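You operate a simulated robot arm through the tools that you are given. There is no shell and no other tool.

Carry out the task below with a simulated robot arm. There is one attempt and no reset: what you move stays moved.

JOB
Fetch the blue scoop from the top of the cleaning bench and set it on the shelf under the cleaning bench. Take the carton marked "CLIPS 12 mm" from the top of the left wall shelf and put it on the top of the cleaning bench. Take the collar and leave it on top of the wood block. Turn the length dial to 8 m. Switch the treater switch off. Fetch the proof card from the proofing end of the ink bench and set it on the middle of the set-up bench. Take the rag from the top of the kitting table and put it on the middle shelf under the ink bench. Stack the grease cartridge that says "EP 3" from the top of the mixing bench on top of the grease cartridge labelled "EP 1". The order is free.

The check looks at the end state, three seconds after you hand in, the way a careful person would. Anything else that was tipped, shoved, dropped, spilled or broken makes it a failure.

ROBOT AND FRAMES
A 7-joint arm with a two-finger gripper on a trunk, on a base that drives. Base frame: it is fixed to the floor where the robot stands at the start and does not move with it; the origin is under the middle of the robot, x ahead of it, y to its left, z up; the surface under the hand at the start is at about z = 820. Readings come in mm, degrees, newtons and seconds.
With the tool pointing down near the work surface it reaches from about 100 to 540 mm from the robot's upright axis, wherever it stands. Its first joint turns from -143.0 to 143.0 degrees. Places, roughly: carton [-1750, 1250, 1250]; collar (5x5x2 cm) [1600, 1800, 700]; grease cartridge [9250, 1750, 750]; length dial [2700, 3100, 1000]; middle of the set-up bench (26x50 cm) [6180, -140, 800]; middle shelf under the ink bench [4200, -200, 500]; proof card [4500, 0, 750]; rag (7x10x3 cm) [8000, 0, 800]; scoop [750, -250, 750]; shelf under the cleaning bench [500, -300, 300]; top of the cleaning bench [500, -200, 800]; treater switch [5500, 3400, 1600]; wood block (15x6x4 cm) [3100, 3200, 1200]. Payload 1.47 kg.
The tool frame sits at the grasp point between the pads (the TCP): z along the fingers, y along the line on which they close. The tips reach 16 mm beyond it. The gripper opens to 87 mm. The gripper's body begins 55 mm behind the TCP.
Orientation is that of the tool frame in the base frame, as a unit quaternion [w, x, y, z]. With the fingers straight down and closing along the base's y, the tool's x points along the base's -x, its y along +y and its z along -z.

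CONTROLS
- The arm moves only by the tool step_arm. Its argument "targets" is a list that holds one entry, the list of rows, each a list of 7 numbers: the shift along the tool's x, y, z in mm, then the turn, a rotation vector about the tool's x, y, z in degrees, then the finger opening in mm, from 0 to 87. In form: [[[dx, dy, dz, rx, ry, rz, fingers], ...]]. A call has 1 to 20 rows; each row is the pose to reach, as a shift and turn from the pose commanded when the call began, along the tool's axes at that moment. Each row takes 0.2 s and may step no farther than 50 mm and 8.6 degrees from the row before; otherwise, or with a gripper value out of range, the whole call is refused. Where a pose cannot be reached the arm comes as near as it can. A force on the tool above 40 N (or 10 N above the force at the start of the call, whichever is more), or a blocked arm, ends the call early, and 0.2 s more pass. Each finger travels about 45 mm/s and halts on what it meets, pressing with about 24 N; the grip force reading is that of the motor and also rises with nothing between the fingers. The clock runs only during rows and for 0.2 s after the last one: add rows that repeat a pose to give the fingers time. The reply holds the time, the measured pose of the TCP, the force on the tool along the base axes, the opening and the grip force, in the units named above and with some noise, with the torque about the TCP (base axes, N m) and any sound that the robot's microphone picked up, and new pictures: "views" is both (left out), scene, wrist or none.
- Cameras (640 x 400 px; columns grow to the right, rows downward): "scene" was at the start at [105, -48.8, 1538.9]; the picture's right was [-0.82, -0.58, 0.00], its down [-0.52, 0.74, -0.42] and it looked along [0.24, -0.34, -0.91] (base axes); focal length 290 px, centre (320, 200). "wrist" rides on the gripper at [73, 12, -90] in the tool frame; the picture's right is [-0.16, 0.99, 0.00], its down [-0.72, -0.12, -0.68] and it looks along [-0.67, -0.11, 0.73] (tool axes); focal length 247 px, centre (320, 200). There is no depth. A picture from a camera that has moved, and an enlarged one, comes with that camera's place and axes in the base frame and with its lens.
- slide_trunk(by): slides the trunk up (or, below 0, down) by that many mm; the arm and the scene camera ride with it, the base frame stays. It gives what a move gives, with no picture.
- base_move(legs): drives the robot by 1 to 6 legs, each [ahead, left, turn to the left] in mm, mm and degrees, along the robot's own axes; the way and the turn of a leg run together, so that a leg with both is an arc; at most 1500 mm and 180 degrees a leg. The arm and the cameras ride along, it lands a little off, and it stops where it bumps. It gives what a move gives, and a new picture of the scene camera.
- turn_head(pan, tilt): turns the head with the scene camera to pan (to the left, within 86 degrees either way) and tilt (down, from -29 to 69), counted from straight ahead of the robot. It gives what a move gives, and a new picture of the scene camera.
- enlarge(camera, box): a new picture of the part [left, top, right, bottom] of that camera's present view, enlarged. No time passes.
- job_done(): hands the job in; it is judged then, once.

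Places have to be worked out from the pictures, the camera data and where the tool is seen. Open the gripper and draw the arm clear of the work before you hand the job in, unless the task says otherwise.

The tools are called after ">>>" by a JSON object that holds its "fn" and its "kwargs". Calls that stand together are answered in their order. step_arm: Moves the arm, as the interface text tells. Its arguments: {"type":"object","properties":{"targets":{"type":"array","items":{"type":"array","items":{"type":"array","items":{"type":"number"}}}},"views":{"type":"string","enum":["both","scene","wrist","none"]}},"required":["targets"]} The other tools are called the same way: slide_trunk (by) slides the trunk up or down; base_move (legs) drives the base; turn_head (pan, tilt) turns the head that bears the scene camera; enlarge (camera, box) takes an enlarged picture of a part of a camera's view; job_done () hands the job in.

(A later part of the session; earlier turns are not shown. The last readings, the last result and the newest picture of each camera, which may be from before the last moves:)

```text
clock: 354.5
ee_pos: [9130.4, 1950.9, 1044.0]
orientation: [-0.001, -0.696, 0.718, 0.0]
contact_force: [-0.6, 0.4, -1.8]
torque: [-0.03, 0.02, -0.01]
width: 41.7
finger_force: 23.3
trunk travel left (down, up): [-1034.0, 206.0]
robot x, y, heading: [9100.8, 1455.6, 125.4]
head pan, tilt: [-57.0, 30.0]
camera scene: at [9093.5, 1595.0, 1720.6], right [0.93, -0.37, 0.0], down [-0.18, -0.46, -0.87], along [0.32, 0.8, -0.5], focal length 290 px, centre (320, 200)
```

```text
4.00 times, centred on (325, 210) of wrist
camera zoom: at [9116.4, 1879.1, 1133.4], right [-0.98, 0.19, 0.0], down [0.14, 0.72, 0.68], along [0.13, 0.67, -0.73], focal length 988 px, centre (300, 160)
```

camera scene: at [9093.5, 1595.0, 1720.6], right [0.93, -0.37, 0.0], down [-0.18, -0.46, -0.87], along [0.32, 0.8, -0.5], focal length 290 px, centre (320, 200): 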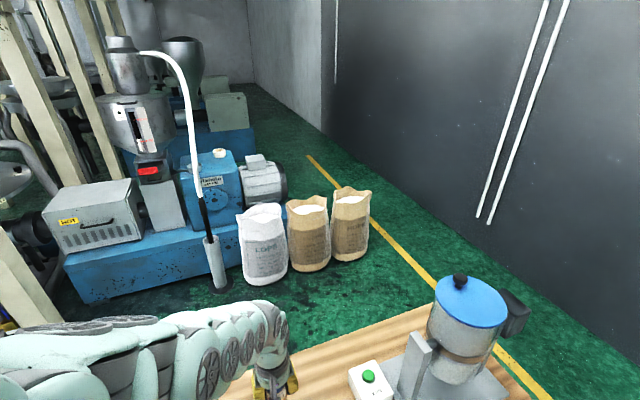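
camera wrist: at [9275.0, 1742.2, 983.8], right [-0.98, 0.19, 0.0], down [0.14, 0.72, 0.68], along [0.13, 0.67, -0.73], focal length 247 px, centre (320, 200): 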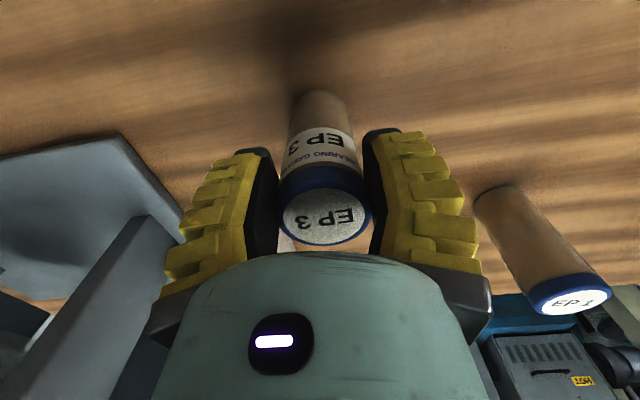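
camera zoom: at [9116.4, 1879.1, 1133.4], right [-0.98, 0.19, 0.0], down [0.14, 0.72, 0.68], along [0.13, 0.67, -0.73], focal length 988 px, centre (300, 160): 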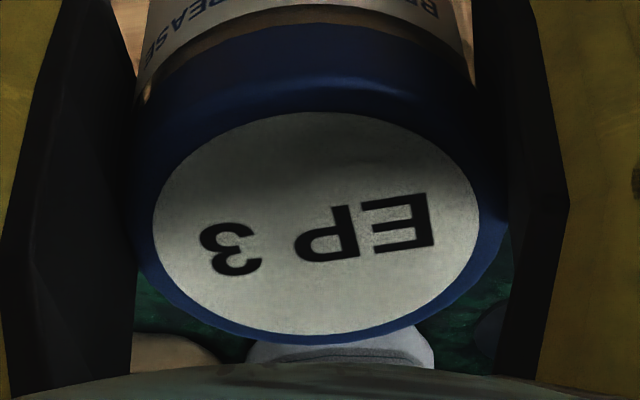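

Solving both tops together: EP 3's axis is 8 mm beyond the TCP and EP 1 needs the hand to come back 16.4 mm. I shift the hand by that amount and check the overlay again.

>>> {"fn": "step_arm", "kwargs": {"targets": [[[8, -0.4, 0, 0, 0, 0, 25], [16.4, -0.8, 0, 0, 0, 0, 25], [16.4, -0.8, 0, 0, 0, 0, 25]]], "views": "wrist"}}

>>> {"fn": "slide_trunk", "kwargs": {"by": -25}}

>>> {"fn": "enlarge", "kwargs": {"camera": "wrist", "box": [260, 60, 380, 160]}}

```text
clock: 355.3
ee_pos: [9130.2, 1934.2, 1043.9]
orientation: [-0.001, -0.696, 0.718, -0.002]
contact_force: [-0.1, -1.1, -1.2]
torque: [0.02, 0.05, 0.01]
width: 41.7
finger_force: 24.1
trunk travel left (down, up): [-1034.0, 206.0]
robot x, y, heading: [9100.9, 1455.8, 125.3]
head pan, tilt: [-57.0, 30.0]
camera wrist: at [9116.4, 1863.0, 1133.3], right [-0.98, 0.19, 0.0], down [0.14, 0.72, 0.68], along [0.13, 0.67, -0.73], focal length 247 px, centre (320, 200)
```

wrist: 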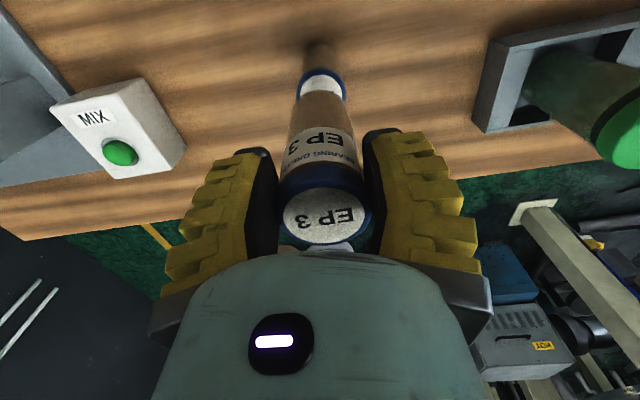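

```text
clock: 356.0
ee_pos: [9130.7, 1935.2, 1019.1]
orientation: [-0.002, -0.695, 0.719, 0.0]
contact_force: [0.1, 0.3, -2.0]
torque: [0.0, 0.02, 0.01]
width: 41.6
finger_force: 24.3
trunk travel left (down, up): [-1009.0, 231.0]
robot x, y, heading: [9100.0, 1451.9, 125.2]
head pan, tilt: [-57.0, 30.0]
```

```text
4.00 times, centred on (320, 110) of wrist
camera zoom: at [9116.5, 1863.3, 1108.3], right [-0.98, 0.19, 0.0], down [0.14, 0.72, 0.68], along [0.13, 0.67, -0.73], focal length 988 px, centre (320, 560)
```

zoom: 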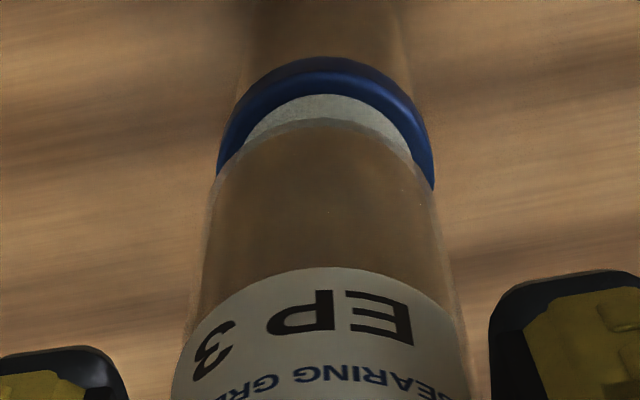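

Left–right alignment is within a millimetre and front–back within 2 mm. I nudge 1.5 mm and lower the last 15 mm in small trunk steps, watching the force.

>>> {"fn": "step_arm", "kwargs": {"targets": [[[1.5, 0, 0, 0, 0, 0, 25], [1.5, 0, 0, 0, 0, 0, 25]]], "views": "none"}}

>>> {"fn": "slide_trunk", "kwargs": {"by": -11}}

>>> {"fn": "slide_trunk", "kwargs": {"by": -2}}

>>> {"fn": "enlarge", "kwargs": {"camera": "wrist", "box": [260, 60, 380, 160]}}

```text
clock: 356.6
ee_pos: [9130.2, 1933.5, 1019.4]
orientation: [-0.001, -0.696, 0.718, -0.001]
contact_force: [-0.3, -0.3, -1.2]
torque: [0.02, -0.02, -0.01]
width: 41.6
finger_force: 24.0
trunk travel left (down, up): [-1009.0, 231.0]
robot x, y, heading: [9101.6, 1451.7, 125.1]
head pan, tilt: [-57.0, 30.0]
```

```text
clock: 357.2
ee_pos: [9129.8, 1933.3, 1006.9]
orientation: [-0.001, -0.696, 0.718, 0.0]
contact_force: [-0.1, 0.0, -1.2]
torque: [-0.02, -0.03, 0.02]
width: 41.8
finger_force: 23.9
trunk travel left (down, up): [-998.0, 242.0]
robot x, y, heading: [9098.4, 1455.6, 125.3]
head pan, tilt: [-57.0, 30.0]
```

```text
clock: 357.7
ee_pos: [9130.6, 1932.8, 1005.4]
orientation: [0.0, -0.696, 0.718, -0.001]
contact_force: [-1.0, 0.0, -2.2]
torque: [-0.01, 0.02, 0.02]
width: 41.6
finger_force: 24.4
trunk travel left (down, up): [-996.0, 244.0]
robot x, y, heading: [9098.4, 1452.8, 125.5]
head pan, tilt: [-57.0, 30.0]
```

```text
4.00 times, centred on (320, 110) of wrist
camera zoom: at [9115.8, 1861.8, 1095.0], right [-0.98, 0.19, 0.0], down [0.14, 0.72, 0.68], along [0.13, 0.67, -0.73], focal length 988 px, centre (320, 560)
```

zoom: 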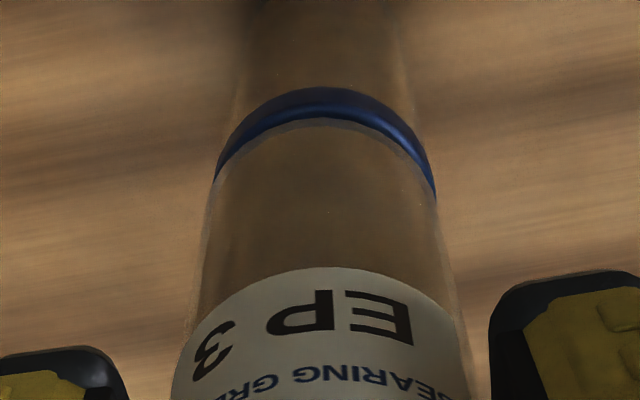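

Nearly touching. I continue lowering in 1.5–2 mm steps.

>>> {"fn": "slide_trunk", "kwargs": {"by": -2}}

>>> {"fn": "slide_trunk", "kwargs": {"by": -1.5}}

>>> {"fn": "enlarge", "kwargs": {"camera": "wrist", "box": [260, 60, 380, 160]}}

```text
clock: 358.2
ee_pos: [9130.4, 1933.0, 1003.3]
orientation: [-0.001, -0.696, 0.718, -0.001]
contact_force: [-0.8, 0.2, -2.6]
torque: [-0.03, 0.02, 0.0]
width: 41.8
finger_force: 24.1
trunk travel left (down, up): [-994.0, 246.0]
robot x, y, heading: [9096.4, 1452.6, 125.2]
head pan, tilt: [-57.0, 30.0]
```

```text
clock: 358.7
ee_pos: [9130.4, 1933.4, 1001.6]
orientation: [-0.001, -0.696, 0.718, -0.001]
contact_force: [0.1, 0.6, -2.0]
torque: [-0.03, 0.0, 0.0]
width: 41.7
finger_force: 24.3
trunk travel left (down, up): [-993.0, 247.0]
robot x, y, heading: [9099.0, 1453.4, 125.2]
head pan, tilt: [-57.0, 30.0]
```

```text
4.00 times, centred on (320, 110) of wrist
camera zoom: at [9115.8, 1861.8, 1091.5], right [-0.98, 0.19, 0.0], down [0.14, 0.72, 0.68], along [0.13, 0.67, -0.73], focal length 988 px, centre (320, 560)
```

zoom: 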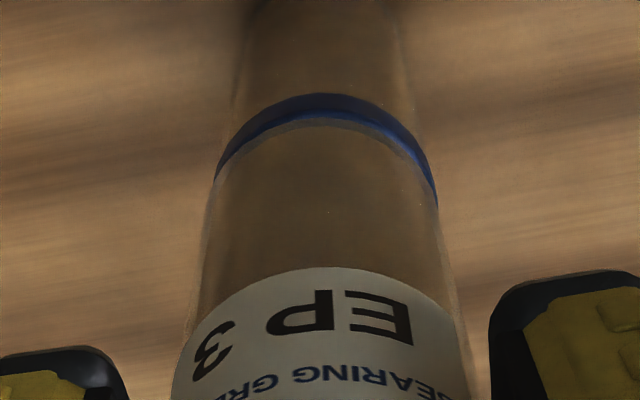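

Still no contact; two more steps.

>>> {"fn": "slide_trunk", "kwargs": {"by": -1.5}}

>>> {"fn": "slide_trunk", "kwargs": {"by": -1.5}}

>>> {"fn": "enlarge", "kwargs": {"camera": "wrist", "box": [260, 60, 380, 160]}}

```text
clock: 359.2
ee_pos: [9130.0, 1933.1, 1000.1]
orientation: [-0.001, -0.696, 0.718, 0.0]
contact_force: [0.8, 0.3, -1.0]
torque: [-0.03, 0.03, -0.05]
width: 41.7
finger_force: 23.6
trunk travel left (down, up): [-991.0, 249.0]
robot x, y, heading: [9100.6, 1455.9, 125.2]
head pan, tilt: [-57.0, 30.0]
```

```text
clock: 359.7
ee_pos: [9129.7, 1933.8, 999.4]
orientation: [0.0, -0.696, 0.718, 0.0]
contact_force: [-0.9, -0.1, 4.8]
torque: [-0.04, 0.14, 0.02]
width: 41.8
finger_force: 24.4
trunk travel left (down, up): [-990.0, 250.0]
robot x, y, heading: [9101.5, 1454.4, 125.1]
head pan, tilt: [-57.0, 30.0]
```

```text
4.00 times, centred on (320, 110) of wrist
camera zoom: at [9115.8, 1862.3, 1088.9], right [-0.98, 0.19, 0.0], down [0.14, 0.72, 0.68], along [0.13, 0.67, -0.73], focal length 988 px, centre (320, 560)
```

zoom: 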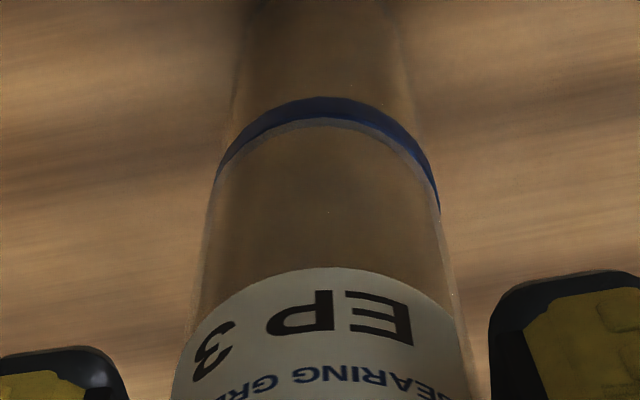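

Contact (6 N): EP 3 stands on EP 1, well aligned. I open the fingers gently.

>>> {"fn": "step_arm", "kwargs": {"targets": [[[0, 0, 0, 0, 0, 0, 42], [0, 0, 0, 0, 0, 0, 46], [0, 0, 0, 0, 0, 0, 52], [0, 0, 0, 0, 0, 0, 62], [0, 0, 0, 0, 0, 0, 78], [0, 0, 0, 0, 0, 0, 80]]], "views": "wrist"}}

```text
clock: 361.1
ee_pos: [9131.2, 1933.2, 998.2]
orientation: [-0.001, -0.696, 0.718, -0.001]
contact_force: [0.3, 0.8, -0.1]
torque: [0.02, 0.04, 0.04]
width: 81.7
finger_force: 1.0
trunk travel left (down, up): [-990.0, 250.0]
robot x, y, heading: [9099.3, 1456.0, 125.2]
head pan, tilt: [-57.0, 30.0]
camera wrist: at [9115.8, 1861.9, 1088.6], right [-0.98, 0.19, 0.0], down [0.14, 0.72, 0.68], along [0.13, 0.67, -0.73], focal length 247 px, centre (320, 200)
```

wrist: 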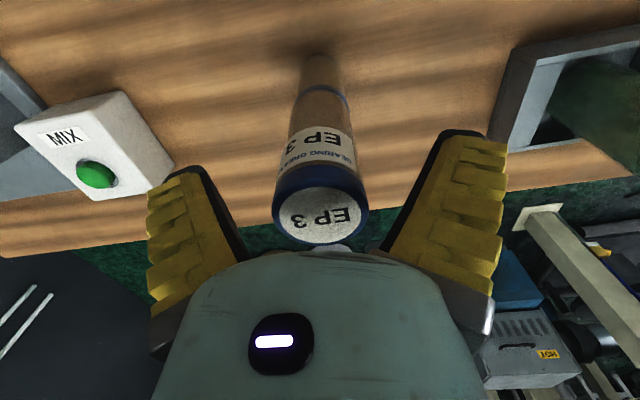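

The stack stands. I raise the hand straight up with the trunk and look.

>>> {"fn": "slide_trunk", "kwargs": {"by": 150}}

>>> {"fn": "base_move", "kwargs": {"legs": [[-328, 230, 0]]}}

>>> {"fn": "enlarge", "kwargs": {"camera": "scene", "box": [150, 200, 400, 400]}}

```text
clock: 362.9
ee_pos: [9128.9, 1932.6, 1150.4]
orientation: [-0.001, -0.696, 0.718, 0.0]
contact_force: [-0.4, 0.5, 0.5]
torque: [0.0, 0.0, 0.02]
width: 81.9
finger_force: 1.3
trunk travel left (down, up): [-1140.0, 100.0]
robot x, y, heading: [9096.4, 1453.1, 125.3]
head pan, tilt: [-57.0, 30.0]
```

```text
clock: 365.4
ee_pos: [9133.9, 1532.9, 1150.1]
orientation: [-0.001, -0.696, 0.718, 0.0]
contact_force: [0.2, 0.8, -0.3]
torque: [-0.04, 0.0, 0.04]
width: 81.8
finger_force: 1.3
trunk travel left (down, up): [-1140.0, 100.0]
robot x, y, heading: [9107.3, 1050.6, 125.3]
head pan, tilt: [-57.0, 30.0]
camera scene: at [9098.7, 1194.3, 1826.2], right [0.93, -0.37, 0.0], down [-0.18, -0.46, -0.87], along [0.32, 0.81, -0.5], focal length 290 px, centre (320, 200)
```

scene: 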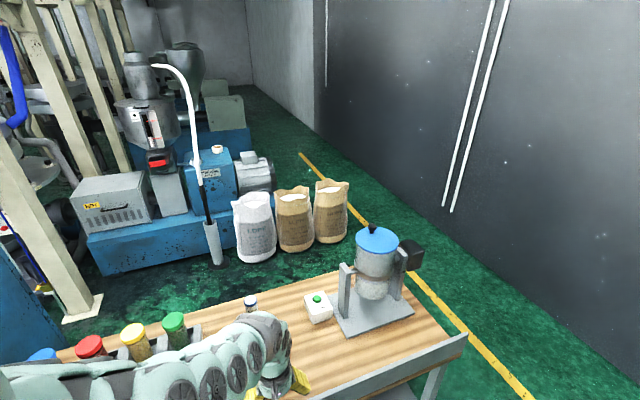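

```text
2.00 times, centred on (275, 300) of scene
camera zoom: at [9098.7, 1194.3, 1826.2], right [0.93, -0.37, 0.0], down [-0.18, -0.46, -0.87], along [0.32, 0.81, -0.5], focal length 581 px, centre (410, 0)
```

zoom: 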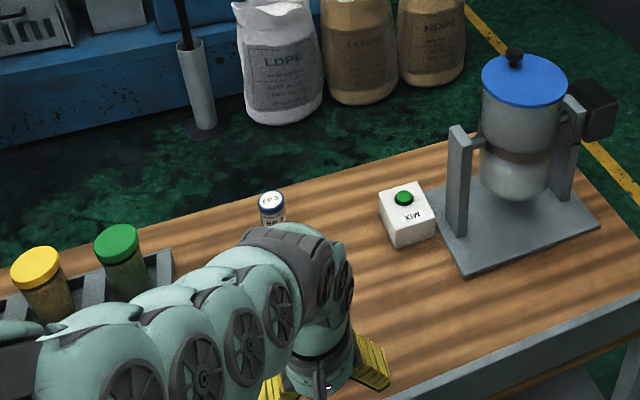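

EP 3 stands on EP 1. Next the rag on the kitting table (about [7996, -17]): I turn around towards the south.

>>> {"fn": "base_move", "kwargs": {"legs": [[0, 0, -179]]}}

>>> {"fn": "slide_trunk", "kwargs": {"by": -240}}

```text
clock: 373.2
ee_pos: [9069.0, 572.1, 1148.4]
orientation: [-0.001, 0.723, 0.691, 0.0]
contact_force: [-1.0, 0.0, 0.4]
torque: [0.0, 0.01, -0.01]
width: 81.7
finger_force: 1.4
trunk travel left (down, up): [-1140.0, 100.0]
robot x, y, heading: [9107.2, 1050.4, -55.6]
head pan, tilt: [-57.0, 30.0]
camera scene: at [9111.0, 911.9, 1826.2], right [-0.92, 0.38, 0.0], down [0.19, 0.46, -0.87], along [-0.33, -0.8, -0.5], focal length 290 px, centre (320, 200)
```

scene: 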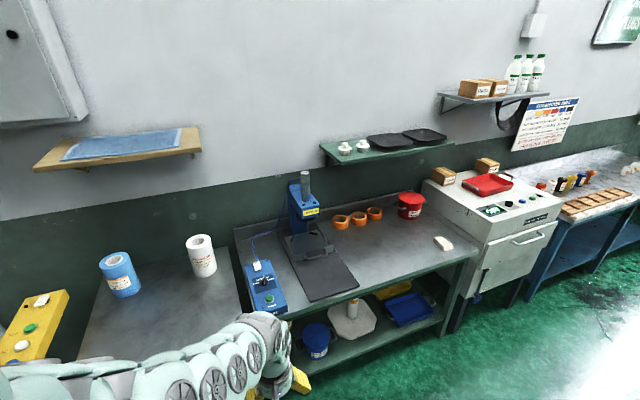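

```text
clock: 375.7
ee_pos: [9070.5, 572.7, 910.1]
orientation: [0.0, 0.723, 0.691, 0.001]
contact_force: [-0.3, 0.0, 0.2]
torque: [0.01, 0.02, -0.02]
width: 81.8
finger_force: 0.9
trunk travel left (down, up): [-900.0, 340.0]
robot x, y, heading: [9108.7, 1051.4, -55.4]
head pan, tilt: [-57.0, 30.0]
```

I see the rag on the kitting table near its right front corner. I raise a little and drive over.

>>> {"fn": "slide_trunk", "kwargs": {"by": 100}}

>>> {"fn": "base_move", "kwargs": {"legs": [[-205, -1162, 0]]}}

>>> {"fn": "enlarge", "kwargs": {"camera": "wrist", "box": [0, 0, 640, 400]}}

>>> {"fn": "enlarge", "kwargs": {"camera": "scene", "box": [150, 200, 450, 400]}}

```text
clock: 377.0
ee_pos: [9069.2, 572.7, 1008.8]
orientation: [-0.001, 0.723, 0.691, 0.0]
contact_force: [-1.4, -0.3, -1.1]
torque: [0.01, -0.02, 0.0]
width: 81.6
finger_force: 1.0
trunk travel left (down, up): [-1000.0, 240.0]
robot x, y, heading: [9102.6, 1053.3, -55.5]
head pan, tilt: [-57.0, 30.0]
```

```text
clock: 383.0
ee_pos: [8000.5, 78.2, 1009.5]
orientation: [0.0, 0.721, 0.693, 0.001]
contact_force: [0.2, -0.7, -0.7]
torque: [0.01, 0.02, 0.01]
width: 81.9
finger_force: 1.6
trunk travel left (down, up): [-1000.0, 240.0]
robot x, y, heading: [8034.3, 562.2, -55.2]
head pan, tilt: [-57.0, 30.0]
camera scene: at [8040.4, 418.1, 1686.2], right [-0.93, 0.38, 0.0], down [0.19, 0.46, -0.87], along [-0.33, -0.8, -0.5], focal length 290 px, centre (320, 200)
```

scene: 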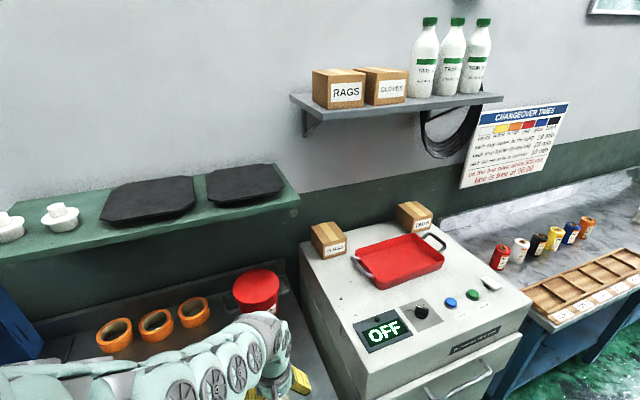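

```text
1.00 times, centred on (320, 200) of wrist (not enlarged: the box is as wide or as high as the picture)
camera zoom: at [8015.3, 151.2, 1098.6], right [0.98, -0.2, 0.0], down [-0.14, -0.72, 0.68], along [-0.13, -0.67, -0.73], focal length 247 px, centre (320, 200)
```

zoom: 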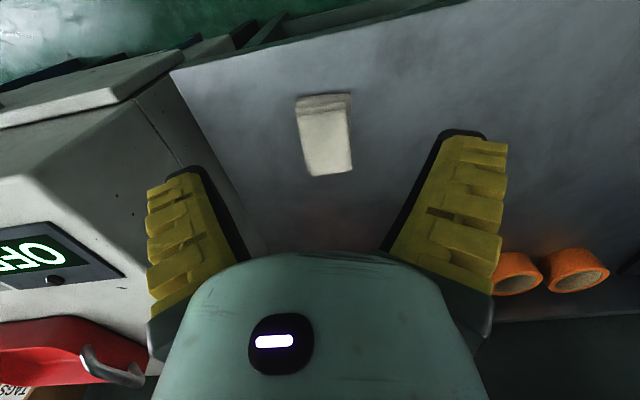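

```text
2.00 times, centred on (300, 300) of scene
camera zoom: at [8040.4, 418.1, 1686.2], right [-0.93, 0.38, 0.0], down [0.19, 0.46, -0.87], along [-0.33, -0.8, -0.5], focal length 581 px, centre (360, 0)
```

zoom: 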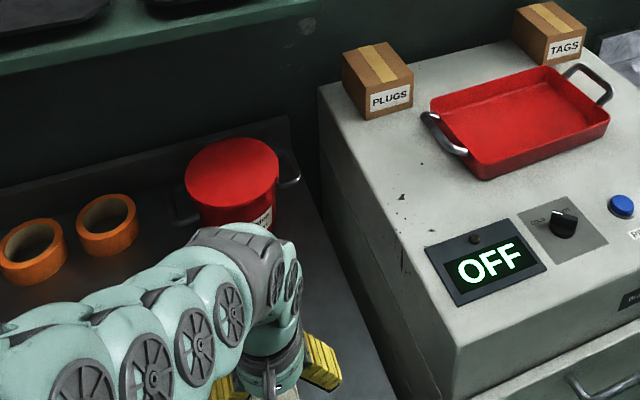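

The rag (about 65×95 mm) lies at about [7994, 8]. Because it must go under a bench onto a shelf, I will grip it with the hand tilted 45° outward, so I tilt here first.

>>> {"fn": "step_arm", "kwargs": {"targets": [[[0, 0, 0, 0, -7.5, 0, 87], [0, 0, 0, 0, -15, 0, 87], [0, 0, 0, 0, -22.5, 0, 87], [0, 0, 0, 0, -30, 0, 87], [0, 0, 0, 0, -37.5, 0, 87], [0, 0, 0, 0, -45, 0, 87], [0, 0, 0, 0, -45, 0, 87]]], "views": "both"}}

```text
clock: 384.6
ee_pos: [7999.7, 77.2, 1009.6]
orientation: [0.265, 0.666, 0.64, -0.276]
contact_force: [0.1, 0.1, 0.2]
torque: [-0.01, 0.03, 0.0]
width: 87.1
finger_force: 0.0
trunk travel left (down, up): [-1000.0, 240.0]
robot x, y, heading: [8037.0, 559.0, -55.1]
head pan, tilt: [-57.0, 30.0]
camera scene: at [8040.4, 418.1, 1686.2], right [-0.93, 0.38, 0.0], down [0.19, 0.46, -0.87], along [-0.33, -0.8, -0.5], focal length 290 px, centre (320, 200)
camera wrist: at [8016.2, 192.7, 1020.9], right [0.98, -0.15, 0.11], down [-0.12, -0.03, 0.99], along [-0.15, -0.99, -0.04], focal length 247 px, centre (320, 200)
```

scene: 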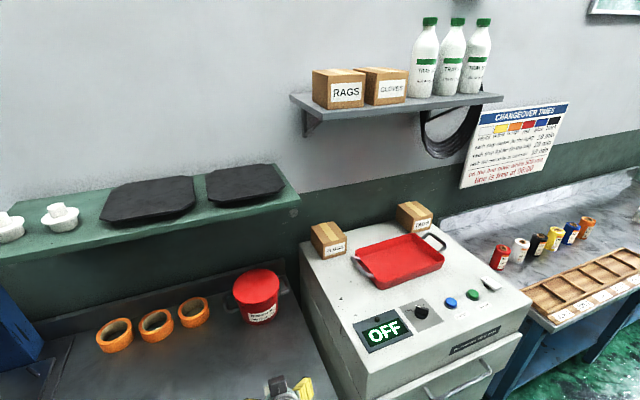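
wrist: 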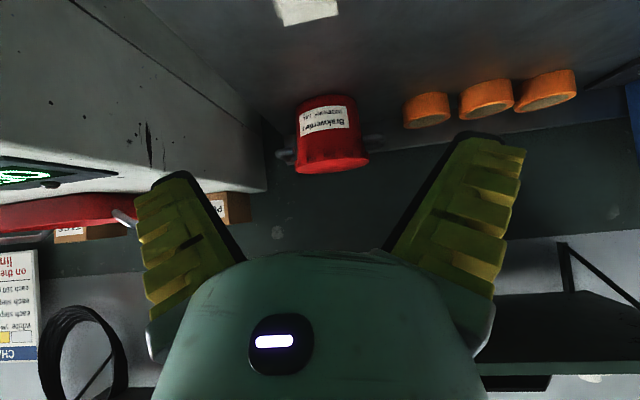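

I lower the trunk 140 mm to look along the table at the rag.

>>> {"fn": "slide_trunk", "kwargs": {"by": -125}}

>>> {"fn": "enlarge", "kwargs": {"camera": "wrist", "box": [160, 0, 480, 200]}}

>>> {"fn": "turn_head", "kwargs": {"pan": -57, "tilt": 38}}

```text
clock: 386.1
ee_pos: [8001.9, 77.5, 884.8]
orientation: [0.265, 0.666, 0.641, -0.275]
contact_force: [-1.4, 0.2, 0.3]
torque: [0.01, -0.01, -0.02]
width: 86.8
finger_force: 0.1
trunk travel left (down, up): [-875.0, 365.0]
robot x, y, heading: [8035.4, 556.3, -55.1]
head pan, tilt: [-57.0, 30.0]
```

```text
2.00 times, centred on (320, 100) of wrist
camera zoom: at [8016.2, 192.5, 896.1], right [0.98, -0.15, 0.11], down [-0.12, -0.03, 0.99], along [-0.15, -0.99, -0.05], focal length 494 px, centre (320, 400)
```

zoom: 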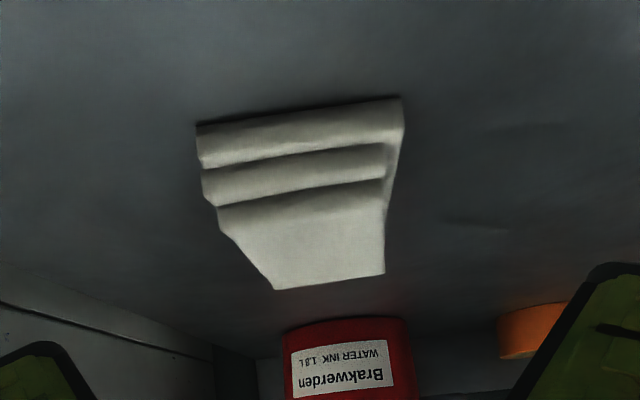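

```text
clock: 386.8
ee_pos: [8001.5, 77.2, 885.4]
orientation: [0.265, 0.666, 0.64, -0.276]
contact_force: [0.4, 0.6, 0.1]
torque: [0.02, -0.03, 0.01]
width: 87.0
finger_force: 0.1
trunk travel left (down, up): [-875.0, 365.0]
robot x, y, heading: [8036.7, 557.3, -54.9]
head pan, tilt: [-57.0, 38.0]
camera scene: at [8042.0, 421.9, 1548.8], right [-0.93, 0.38, 0.0], down [0.23, 0.57, -0.79], along [-0.3, -0.73, -0.62], focal length 290 px, centre (320, 200)
```

scene: 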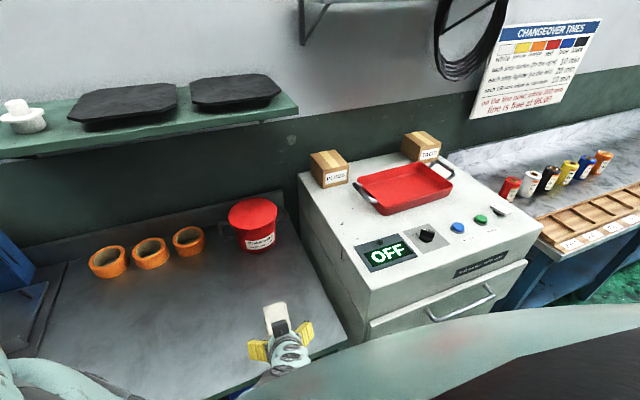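

The folded rag spans about x 7967–8029, y -40…55, top z≈832 on a table at z≈803. I drive 45 mm closer, then descend onto it with the fingers on either side.

>>> {"fn": "base_move", "kwargs": {"legs": [[35.1, -28.3, 0]]}}

>>> {"fn": "enlarge", "kwargs": {"camera": "wrist", "box": [160, 0, 480, 200]}}

```text
clock: 387.7
ee_pos: [7997.5, 31.4, 885.1]
orientation: [0.265, 0.666, 0.641, -0.276]
contact_force: [0.2, -0.4, -0.2]
torque: [0.0, 0.01, -0.02]
width: 86.7
finger_force: 0.0
trunk travel left (down, up): [-875.0, 365.0]
robot x, y, heading: [8032.5, 515.4, -54.9]
head pan, tilt: [-57.0, 38.0]
camera scene: at [8039.4, 376.1, 1548.8], right [-0.93, 0.38, 0.0], down [0.23, 0.57, -0.79], along [-0.3, -0.73, -0.62], focal length 290 px, centre (320, 200)
```

scene: 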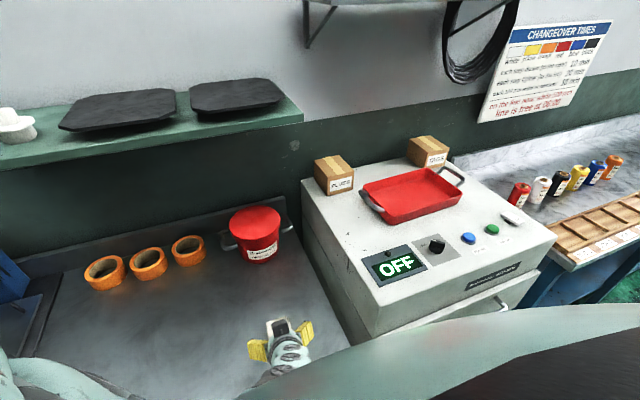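

```text
2.00 times, centred on (320, 100) of wrist
camera zoom: at [8013.5, 146.8, 896.0], right [0.98, -0.15, 0.11], down [-0.12, -0.03, 0.99], along [-0.15, -0.99, -0.05], focal length 494 px, centre (320, 400)
```

zoom: 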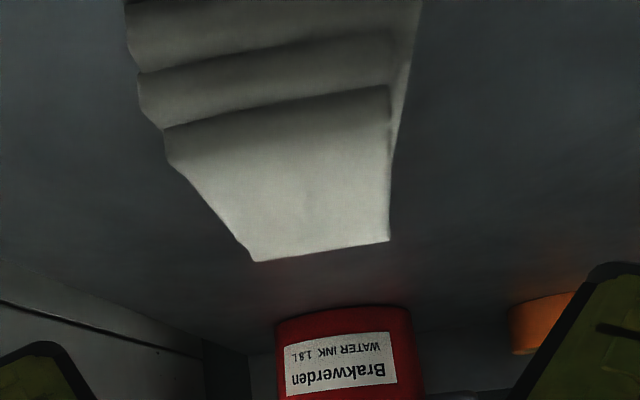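

Refined: rag top z≈820 (table ≈791), centre about (7991, -8), 60–68 mm wide. I drive another 40 mm in, then go straight down around it.

>>> {"fn": "base_move", "kwargs": {"legs": [[30.4, -26.3, 0]]}}

>>> {"fn": "step_arm", "kwargs": {"targets": [[[12, -1, 11, 0, 0, 0, 87], [24, -2, 22, 0, 0, 0, 87], [36, -2.7, 33, 0, 0, 0, 87], [36, -2.7, 33, 0, 0, 0, 87]]], "views": "both"}}

```text
clock: 388.6
ee_pos: [7993.2, -8.6, 884.7]
orientation: [0.265, 0.665, 0.641, -0.275]
contact_force: [0.1, 0.2, 0.0]
torque: [0.02, 0.03, -0.01]
width: 86.8
finger_force: 0.0
trunk travel left (down, up): [-875.0, 365.0]
robot x, y, heading: [8031.5, 470.7, -54.9]
head pan, tilt: [-57.0, 38.0]
camera scene: at [8035.0, 336.2, 1548.8], right [-0.93, 0.38, 0.0], down [0.23, 0.57, -0.79], along [-0.3, -0.73, -0.62], focal length 290 px, centre (320, 200)
```

scene: 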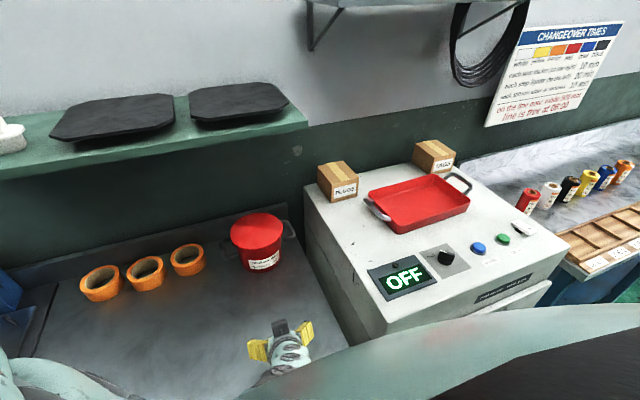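

```text
clock: 389.6
ee_pos: [8000.1, -4.3, 859.1]
orientation: [0.265, 0.666, 0.641, -0.275]
contact_force: [0.5, 1.1, -0.5]
torque: [0.01, 0.01, 0.02]
width: 87.0
finger_force: 0.0
out of reach, approached as far as the arm can: row 2, 3, 4
trunk travel left (down, up): [-875.0, 365.0]
robot x, y, heading: [8030.7, 473.0, -54.9]
head pan, tilt: [-57.0, 38.0]
camera scene: at [8035.0, 336.2, 1548.8], right [-0.93, 0.38, 0.0], down [0.23, 0.57, -0.79], along [-0.3, -0.73, -0.62], focal length 290 px, centre (320, 200)
camera wrist: at [8015.9, 109.9, 870.4], right [0.98, -0.15, 0.11], down [-0.12, -0.03, 0.99], along [-0.14, -0.99, -0.05], focal length 247 px, centre (320, 200)
```

scene: 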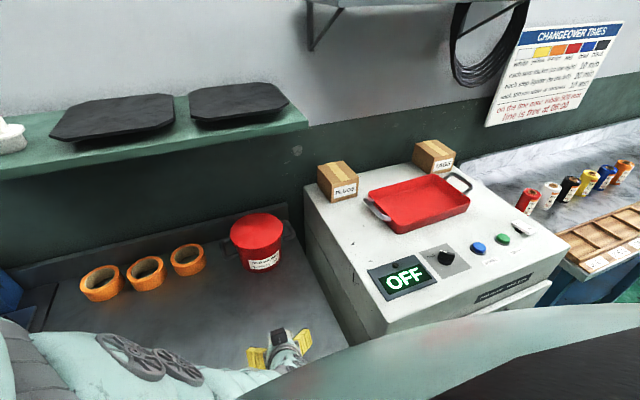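
wrist: 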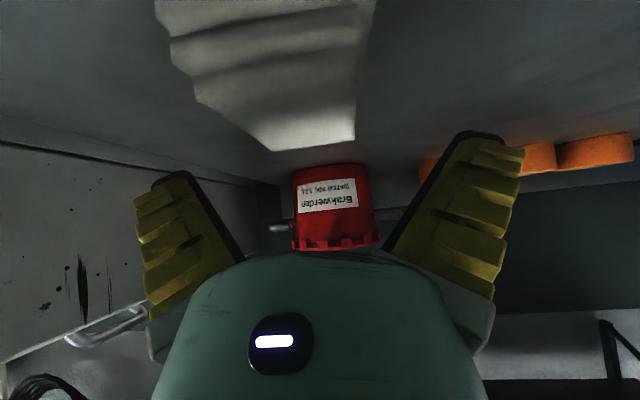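

The tilted hand can't go lower in this stance (limit ≈885 relative). I lift it a little, correct sideways, and lower by trunk instead.

>>> {"fn": "step_arm", "kwargs": {"targets": [[[-9, -4.5, -9, 0, 0, 0, 87], [-18, -9, -17.5, 0, 0, 0, 87], [-18, -9, -17.5, 0, 0, 0, 87]]], "views": "none"}}

>>> {"fn": "slide_trunk", "kwargs": {"by": -40}}

>>> {"fn": "enlarge", "kwargs": {"camera": "wrist", "box": [120, 0, 520, 250]}}

```text
clock: 390.4
ee_pos: [7990.6, -6.1, 883.1]
orientation: [0.264, 0.666, 0.642, -0.274]
contact_force: [0.3, 0.0, 0.5]
torque: [-0.04, -0.01, 0.01]
width: 87.2
finger_force: 0.1
trunk travel left (down, up): [-875.0, 365.0]
robot x, y, heading: [8027.5, 472.1, -55.0]
head pan, tilt: [-57.0, 38.0]
```

```text
clock: 391.2
ee_pos: [7990.9, -6.1, 844.1]
orientation: [0.265, 0.665, 0.642, -0.275]
contact_force: [0.0, 0.3, -0.8]
torque: [0.01, 0.04, 0.0]
width: 87.1
finger_force: 0.1
trunk travel left (down, up): [-835.0, 405.0]
robot x, y, heading: [8030.1, 470.7, -55.1]
head pan, tilt: [-57.0, 38.0]
```

```text
1.60 times, centred on (320, 125) of wrist
camera zoom: at [8006.2, 108.6, 855.2], right [0.98, -0.15, 0.11], down [-0.12, -0.03, 0.99], along [-0.14, -0.99, -0.05], focal length 395 px, centre (320, 320)
```

zoom: 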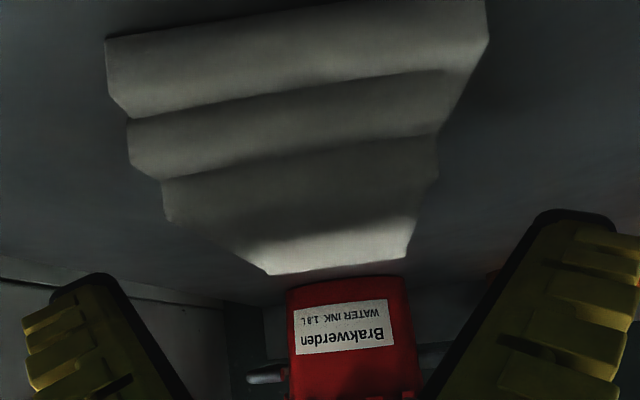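

Re-triangulated: table z≈799, rag 65 mm wide centred at x≈7993 – the fingers clear it on both sides. I lower the trunk 18 mm and check contact.

>>> {"fn": "slide_trunk", "kwargs": {"by": -17}}

>>> {"fn": "enlarge", "kwargs": {"camera": "wrist", "box": [0, 0, 640, 400]}}

```text
clock: 391.9
ee_pos: [7991.0, -6.9, 826.0]
orientation: [0.265, 0.666, 0.641, -0.276]
contact_force: [-0.5, 0.2, -0.1]
torque: [0.02, -0.01, -0.02]
width: 86.9
finger_force: 0.0
trunk travel left (down, up): [-818.0, 422.0]
robot x, y, heading: [8024.7, 471.9, -55.1]
head pan, tilt: [-57.0, 38.0]
```

```text
1.00 times, centred on (320, 200) of wrist (not enlarged: the box is as wide or as high as the picture)
camera zoom: at [8006.2, 108.6, 838.2], right [0.98, -0.15, 0.11], down [-0.12, -0.03, 0.99], along [-0.14, -0.99, -0.05], focal length 247 px, centre (320, 200)
```

zoom: 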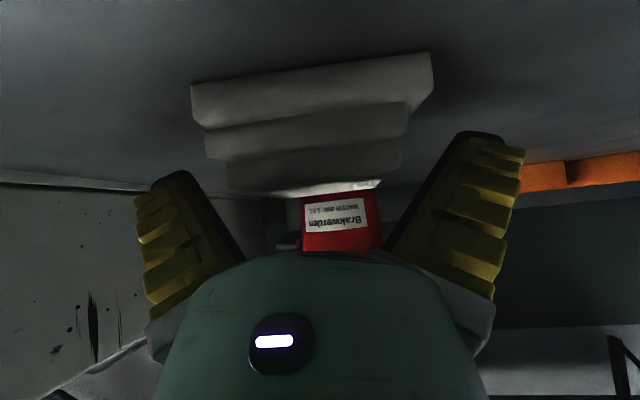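

The pads flank the rag. I close on it.

>>> {"fn": "step_arm", "kwargs": {"targets": [[[1, 2, 1, 0, 0, 0, 70], [1, 2, 1, 0, 0, 0, 55], [1, 2, 1, 0, 0, 0, 40], [1, 2, 1, 0, 0, 0, 30], [1, 2, 1, 0, 0, 0, 30]]], "views": "both"}}

```text
clock: 393.1
ee_pos: [7993.2, -6.3, 823.8]
orientation: [0.265, 0.666, 0.641, -0.275]
contact_force: [-0.1, 1.5, 3.4]
torque: [0.15, 0.02, 0.0]
width: 66.4
finger_force: 23.6
trunk travel left (down, up): [-818.0, 422.0]
robot x, y, heading: [8024.2, 474.4, -55.1]
head pan, tilt: [-57.0, 38.0]
camera scene: at [8034.9, 336.2, 1491.8], right [-0.93, 0.38, 0.0], down [0.23, 0.57, -0.79], along [-0.3, -0.73, -0.62], focal length 290 px, centre (320, 200)
camera wrist: at [8008.3, 108.4, 836.3], right [0.98, -0.15, 0.11], down [-0.12, -0.03, 0.99], along [-0.14, -0.99, -0.05], focal length 247 px, centre (320, 200)
```

scene: 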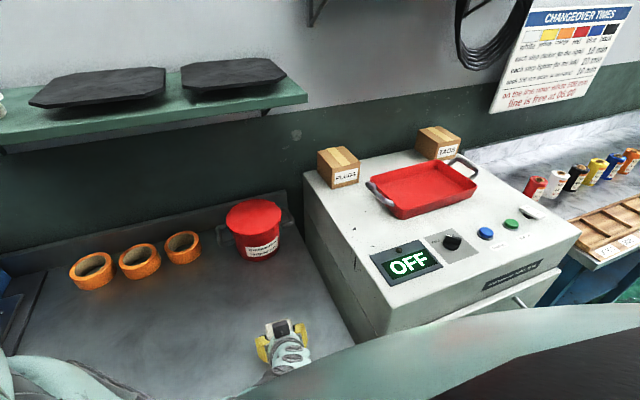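
wrist: 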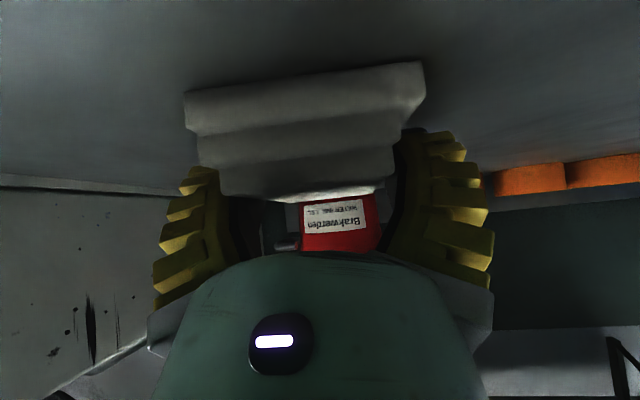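

Gripped at 66 mm. I lift with the trunk and check that the rag comes along.

>>> {"fn": "slide_trunk", "kwargs": {"by": 150}}

>>> {"fn": "enlarge", "kwargs": {"camera": "wrist", "box": [0, 0, 640, 400]}}

>>> {"fn": "enlarge", "kwargs": {"camera": "scene", "box": [180, 260, 380, 400]}}

```text
clock: 394.8
ee_pos: [7993.2, -6.9, 974.3]
orientation: [0.265, 0.665, 0.642, -0.274]
contact_force: [0.7, 0.7, -1.1]
torque: [0.03, 0.0, 0.01]
width: 66.3
finger_force: 23.9
trunk travel left (down, up): [-968.0, 272.0]
robot x, y, heading: [8022.8, 472.7, -55.1]
head pan, tilt: [-57.0, 38.0]
```

```text
1.00 times, centred on (320, 200) of wrist (not enlarged: the box is as wide or as high as the picture)
camera zoom: at [8008.6, 108.5, 986.1], right [0.98, -0.15, 0.11], down [-0.12, -0.03, 0.99], along [-0.14, -0.99, -0.05], focal length 247 px, centre (320, 200)
```

zoom: 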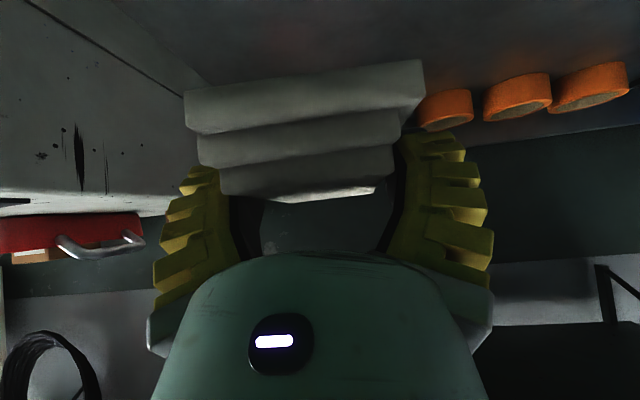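

```text
2.86 times, centred on (280, 330) of scene
camera zoom: at [8035.0, 336.2, 1641.7], right [-0.93, 0.38, 0.0], down [0.23, 0.57, -0.79], along [-0.3, -0.73, -0.62], focal length 830 px, centre (434, -171)
```

zoom: 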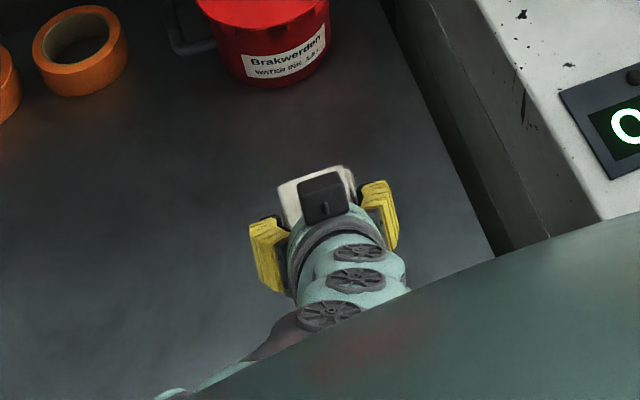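

The rag is held level. I back away and drive west along the aisle towards the ink bench.

>>> {"fn": "base_move", "kwargs": {"legs": [[-352.7, 246, 0], [-801, -1148, 0], [-744, -1066, 0]]}}

>>> {"fn": "turn_head", "kwargs": {"pan": -57, "tilt": 25}}

```text
clock: 410.1
ee_pos: [5297.2, 413.7, 975.2]
orientation: [0.263, 0.671, 0.636, -0.277]
contact_force: [0.1, -0.3, 0.1]
torque: [-0.01, 0.02, 0.0]
width: 65.1
finger_force: 24.5
trunk travel left (down, up): [-968.0, 272.0]
robot x, y, heading: [5337.9, 892.1, -56.2]
head pan, tilt: [-57.0, 38.0]
camera scene: at [5344.8, 756.3, 1641.8], right [-0.92, 0.39, 0.0], down [0.24, 0.57, -0.79], along [-0.31, -0.73, -0.62], focal length 290 px, centre (320, 200)
```

scene: 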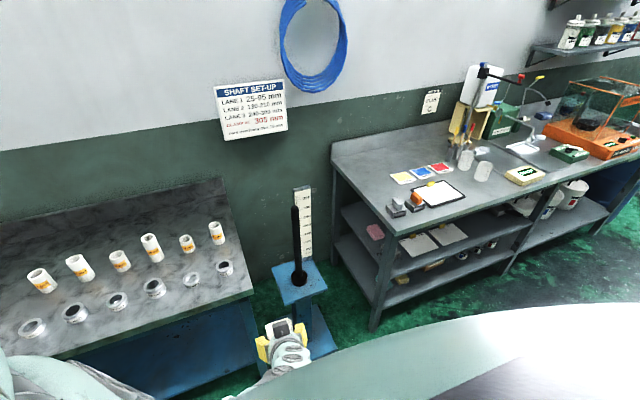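

```text
clock: 410.8
ee_pos: [5297.2, 414.6, 974.6]
orientation: [0.263, 0.67, 0.636, -0.277]
contact_force: [-0.8, 0.3, -0.7]
torque: [0.0, 0.0, 0.01]
width: 65.1
finger_force: 24.4
trunk travel left (down, up): [-968.0, 272.0]
robot x, y, heading: [5336.6, 896.0, -56.1]
head pan, tilt: [-57.0, 25.0]
camera scene: at [5342.6, 750.9, 1662.1], right [-0.92, 0.39, 0.0], down [0.17, 0.39, -0.91], along [-0.35, -0.83, -0.42], focal length 290 px, centre (320, 200)
```

scene: 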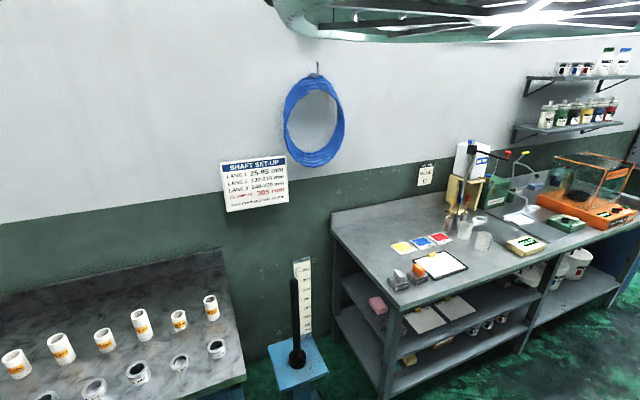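

The ink bench with its shelves is in view. I enlarge the proofing end and the middle shelf.

>>> {"fn": "enlarge", "kwargs": {"camera": "scene", "box": [330, 220, 550, 350]}}

>>> {"fn": "enlarge", "kwargs": {"camera": "scene", "box": [380, 225, 480, 295]}}

>>> {"fn": "enlarge", "kwargs": {"camera": "scene", "box": [340, 270, 520, 390]}}

```text
2.91 times, centred on (440, 285) of scene
camera zoom: at [5342.6, 750.9, 1662.1], right [-0.92, 0.39, 0.0], down [0.17, 0.39, -0.91], along [-0.35, -0.83, -0.42], focal length 845 px, centre (-29, -47)
```

zoom: 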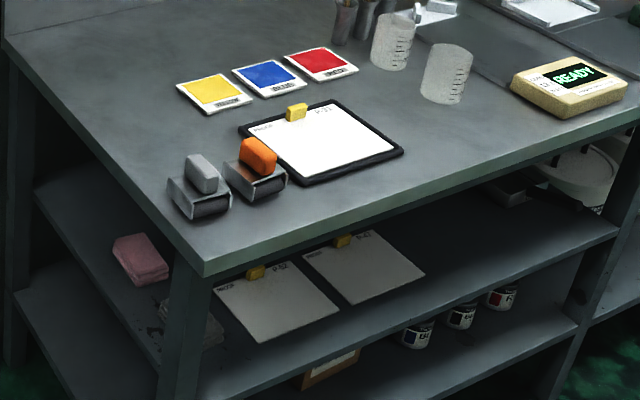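

```text
5.71 times, centred on (430, 260) of scene
camera zoom: at [5342.6, 750.9, 1662.1], right [-0.92, 0.39, 0.0], down [0.17, 0.39, -0.91], along [-0.35, -0.83, -0.42], focal length 1660 px, centre (-309, -143)
```

zoom: 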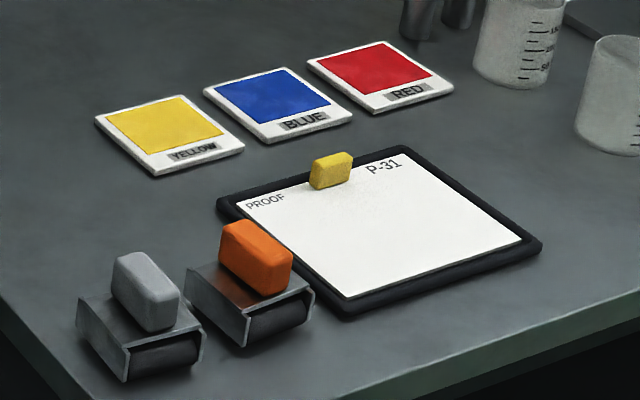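

```text
3.33 times, centred on (430, 330) of scene
camera zoom: at [5342.6, 750.9, 1662.1], right [-0.92, 0.39, 0.0], down [0.17, 0.39, -0.91], along [-0.35, -0.83, -0.42], focal length 968 px, centre (-47, -233)
```

zoom: 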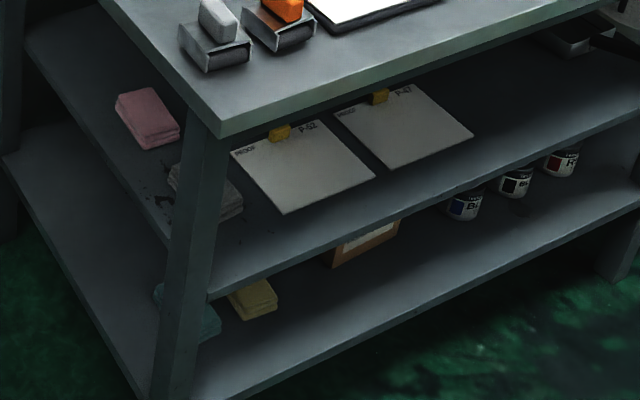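

The proof card is "PROOF P-31" with a yellow tab, lying on a black mat. On the middle shelf P-52, P-47, a pink and a grey cloth lie; right of P-47 it is free. I drive along to look at that part and lower the trunk.

>>> {"fn": "base_move", "kwargs": {"legs": [[-701, -1079, 0]]}}

>>> {"fn": "slide_trunk", "kwargs": {"by": -400}}

>>> {"fn": "turn_head", "kwargs": {"pan": -57, "tilt": 30}}

>>> {"fn": "enlarge", "kwargs": {"camera": "wrist", "box": [0, 0, 640, 400]}}

```text
clock: 417.3
ee_pos: [4016.1, 392.4, 974.8]
orientation: [0.265, 0.664, 0.642, -0.275]
contact_force: [-0.4, 0.0, -0.8]
torque: [0.0, 0.01, 0.01]
width: 64.8
finger_force: 24.3
trunk travel left (down, up): [-968.0, 272.0]
robot x, y, heading: [4050.6, 868.9, -55.0]
head pan, tilt: [-57.0, 25.0]
camera scene: at [4055.3, 730.0, 1662.1], right [-0.93, 0.37, 0.0], down [0.16, 0.39, -0.91], along [-0.34, -0.84, -0.42], focal length 290 px, centre (320, 200)
```

scene: 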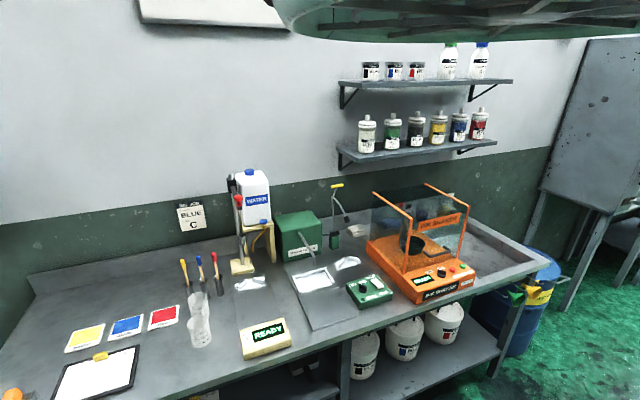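

```text
clock: 421.2
ee_pos: [4016.2, 393.0, 574.0]
orientation: [0.265, 0.665, 0.643, -0.274]
contact_force: [0.3, -1.1, 0.0]
torque: [-0.01, 0.03, 0.04]
width: 64.6
finger_force: 24.1
trunk travel left (down, up): [-568.0, 672.0]
robot x, y, heading: [4048.5, 871.7, -55.0]
head pan, tilt: [-57.0, 25.0]
```

```text
clock: 421.8
ee_pos: [4015.7, 393.3, 573.7]
orientation: [0.265, 0.665, 0.642, -0.275]
contact_force: [-0.1, -0.6, -1.5]
torque: [0.02, 0.01, -0.02]
width: 64.8
finger_force: 24.5
trunk travel left (down, up): [-568.0, 672.0]
robot x, y, heading: [4053.9, 870.5, -54.8]
head pan, tilt: [-57.0, 30.0]
camera scene: at [4056.0, 731.5, 1254.2], right [-0.93, 0.37, 0.0], down [0.19, 0.46, -0.87], along [-0.32, -0.8, -0.5], focal length 290 px, centre (320, 200)
```

scene: 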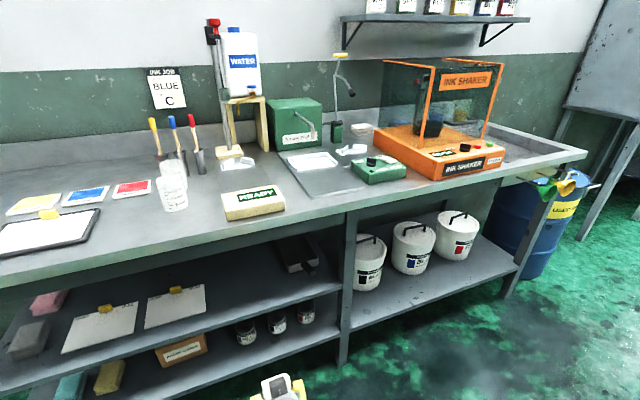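

```text
1.00 times, centred on (320, 200) of wrist (not enlarged: the box is as wide or as high as the picture)
camera zoom: at [4031.6, 507.5, 586.2], right [0.98, -0.15, 0.11], down [-0.12, -0.03, 0.99], along [-0.14, -0.99, -0.05], focal length 247 px, centre (320, 200)
```

zoom: 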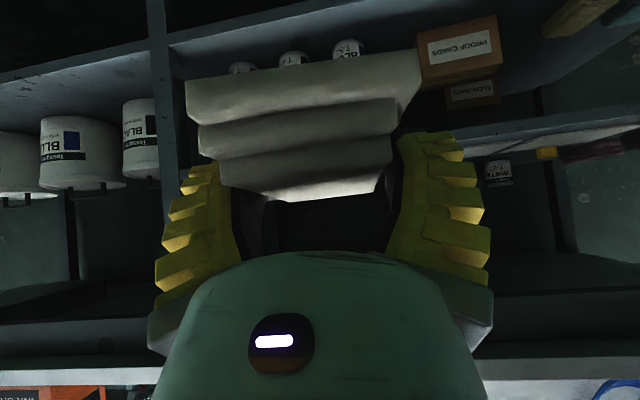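

Now it is clear: the middle shelf (z≈480, front y≈85) has a free spot between P-47 (x>4168) and a dark tray (x<3930); I aim for x≈4045. I lower the rag to about 30 mm above shelf height and drive in most of the way.

>>> {"fn": "slide_trunk", "kwargs": {"by": -35}}

>>> {"fn": "base_move", "kwargs": {"legs": [[180, -91, 0]]}}

>>> {"fn": "enlarge", "kwargs": {"camera": "wrist", "box": [0, 0, 640, 400]}}

```text
clock: 422.6
ee_pos: [4016.5, 393.0, 540.9]
orientation: [0.266, 0.665, 0.642, -0.275]
contact_force: [-0.3, 0.1, 0.0]
torque: [0.01, 0.01, -0.01]
width: 64.7
finger_force: 23.7
trunk travel left (down, up): [-533.0, 707.0]
robot x, y, heading: [4050.9, 875.4, -55.1]
head pan, tilt: [-57.0, 30.0]
```

```text
clock: 424.2
ee_pos: [4043.1, 192.9, 540.4]
orientation: [0.264, 0.667, 0.64, -0.276]
contact_force: [-0.9, 0.6, 0.1]
torque: [0.03, -0.04, -0.01]
width: 64.6
finger_force: 24.2
trunk travel left (down, up): [-533.0, 707.0]
robot x, y, heading: [4076.1, 676.9, -55.2]
head pan, tilt: [-57.0, 30.0]
camera scene: at [4084.4, 531.6, 1219.2], right [-0.93, 0.38, 0.0], down [0.19, 0.46, -0.87], along [-0.33, -0.8, -0.5], focal length 290 px, centre (320, 200)
```

scene: 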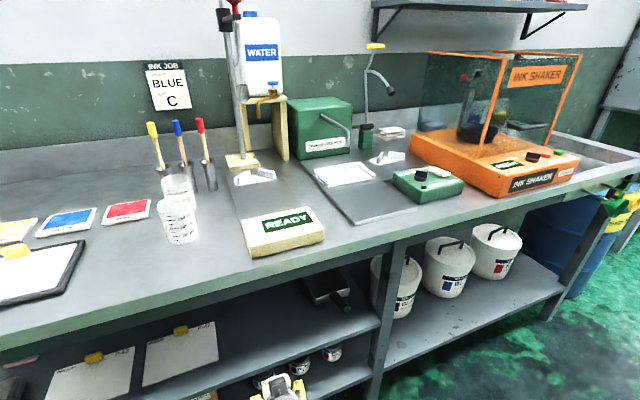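

```text
1.00 times, centred on (320, 200) of wrist (not enlarged: the box is as wide or as high as the picture)
camera zoom: at [4058.9, 307.5, 551.3], right [0.98, -0.15, 0.11], down [-0.12, -0.03, 0.99], along [-0.15, -0.99, -0.05], focal length 247 px, centre (320, 200)
```

zoom: 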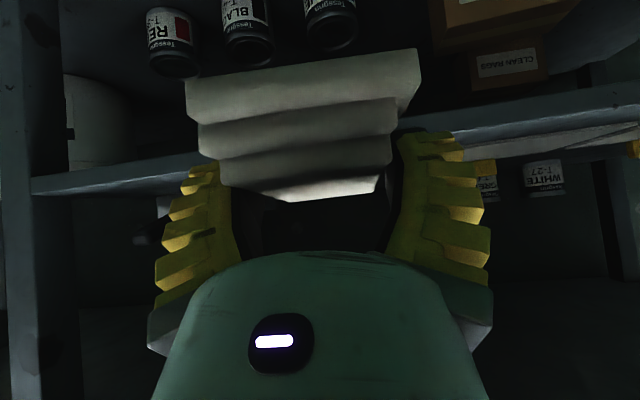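

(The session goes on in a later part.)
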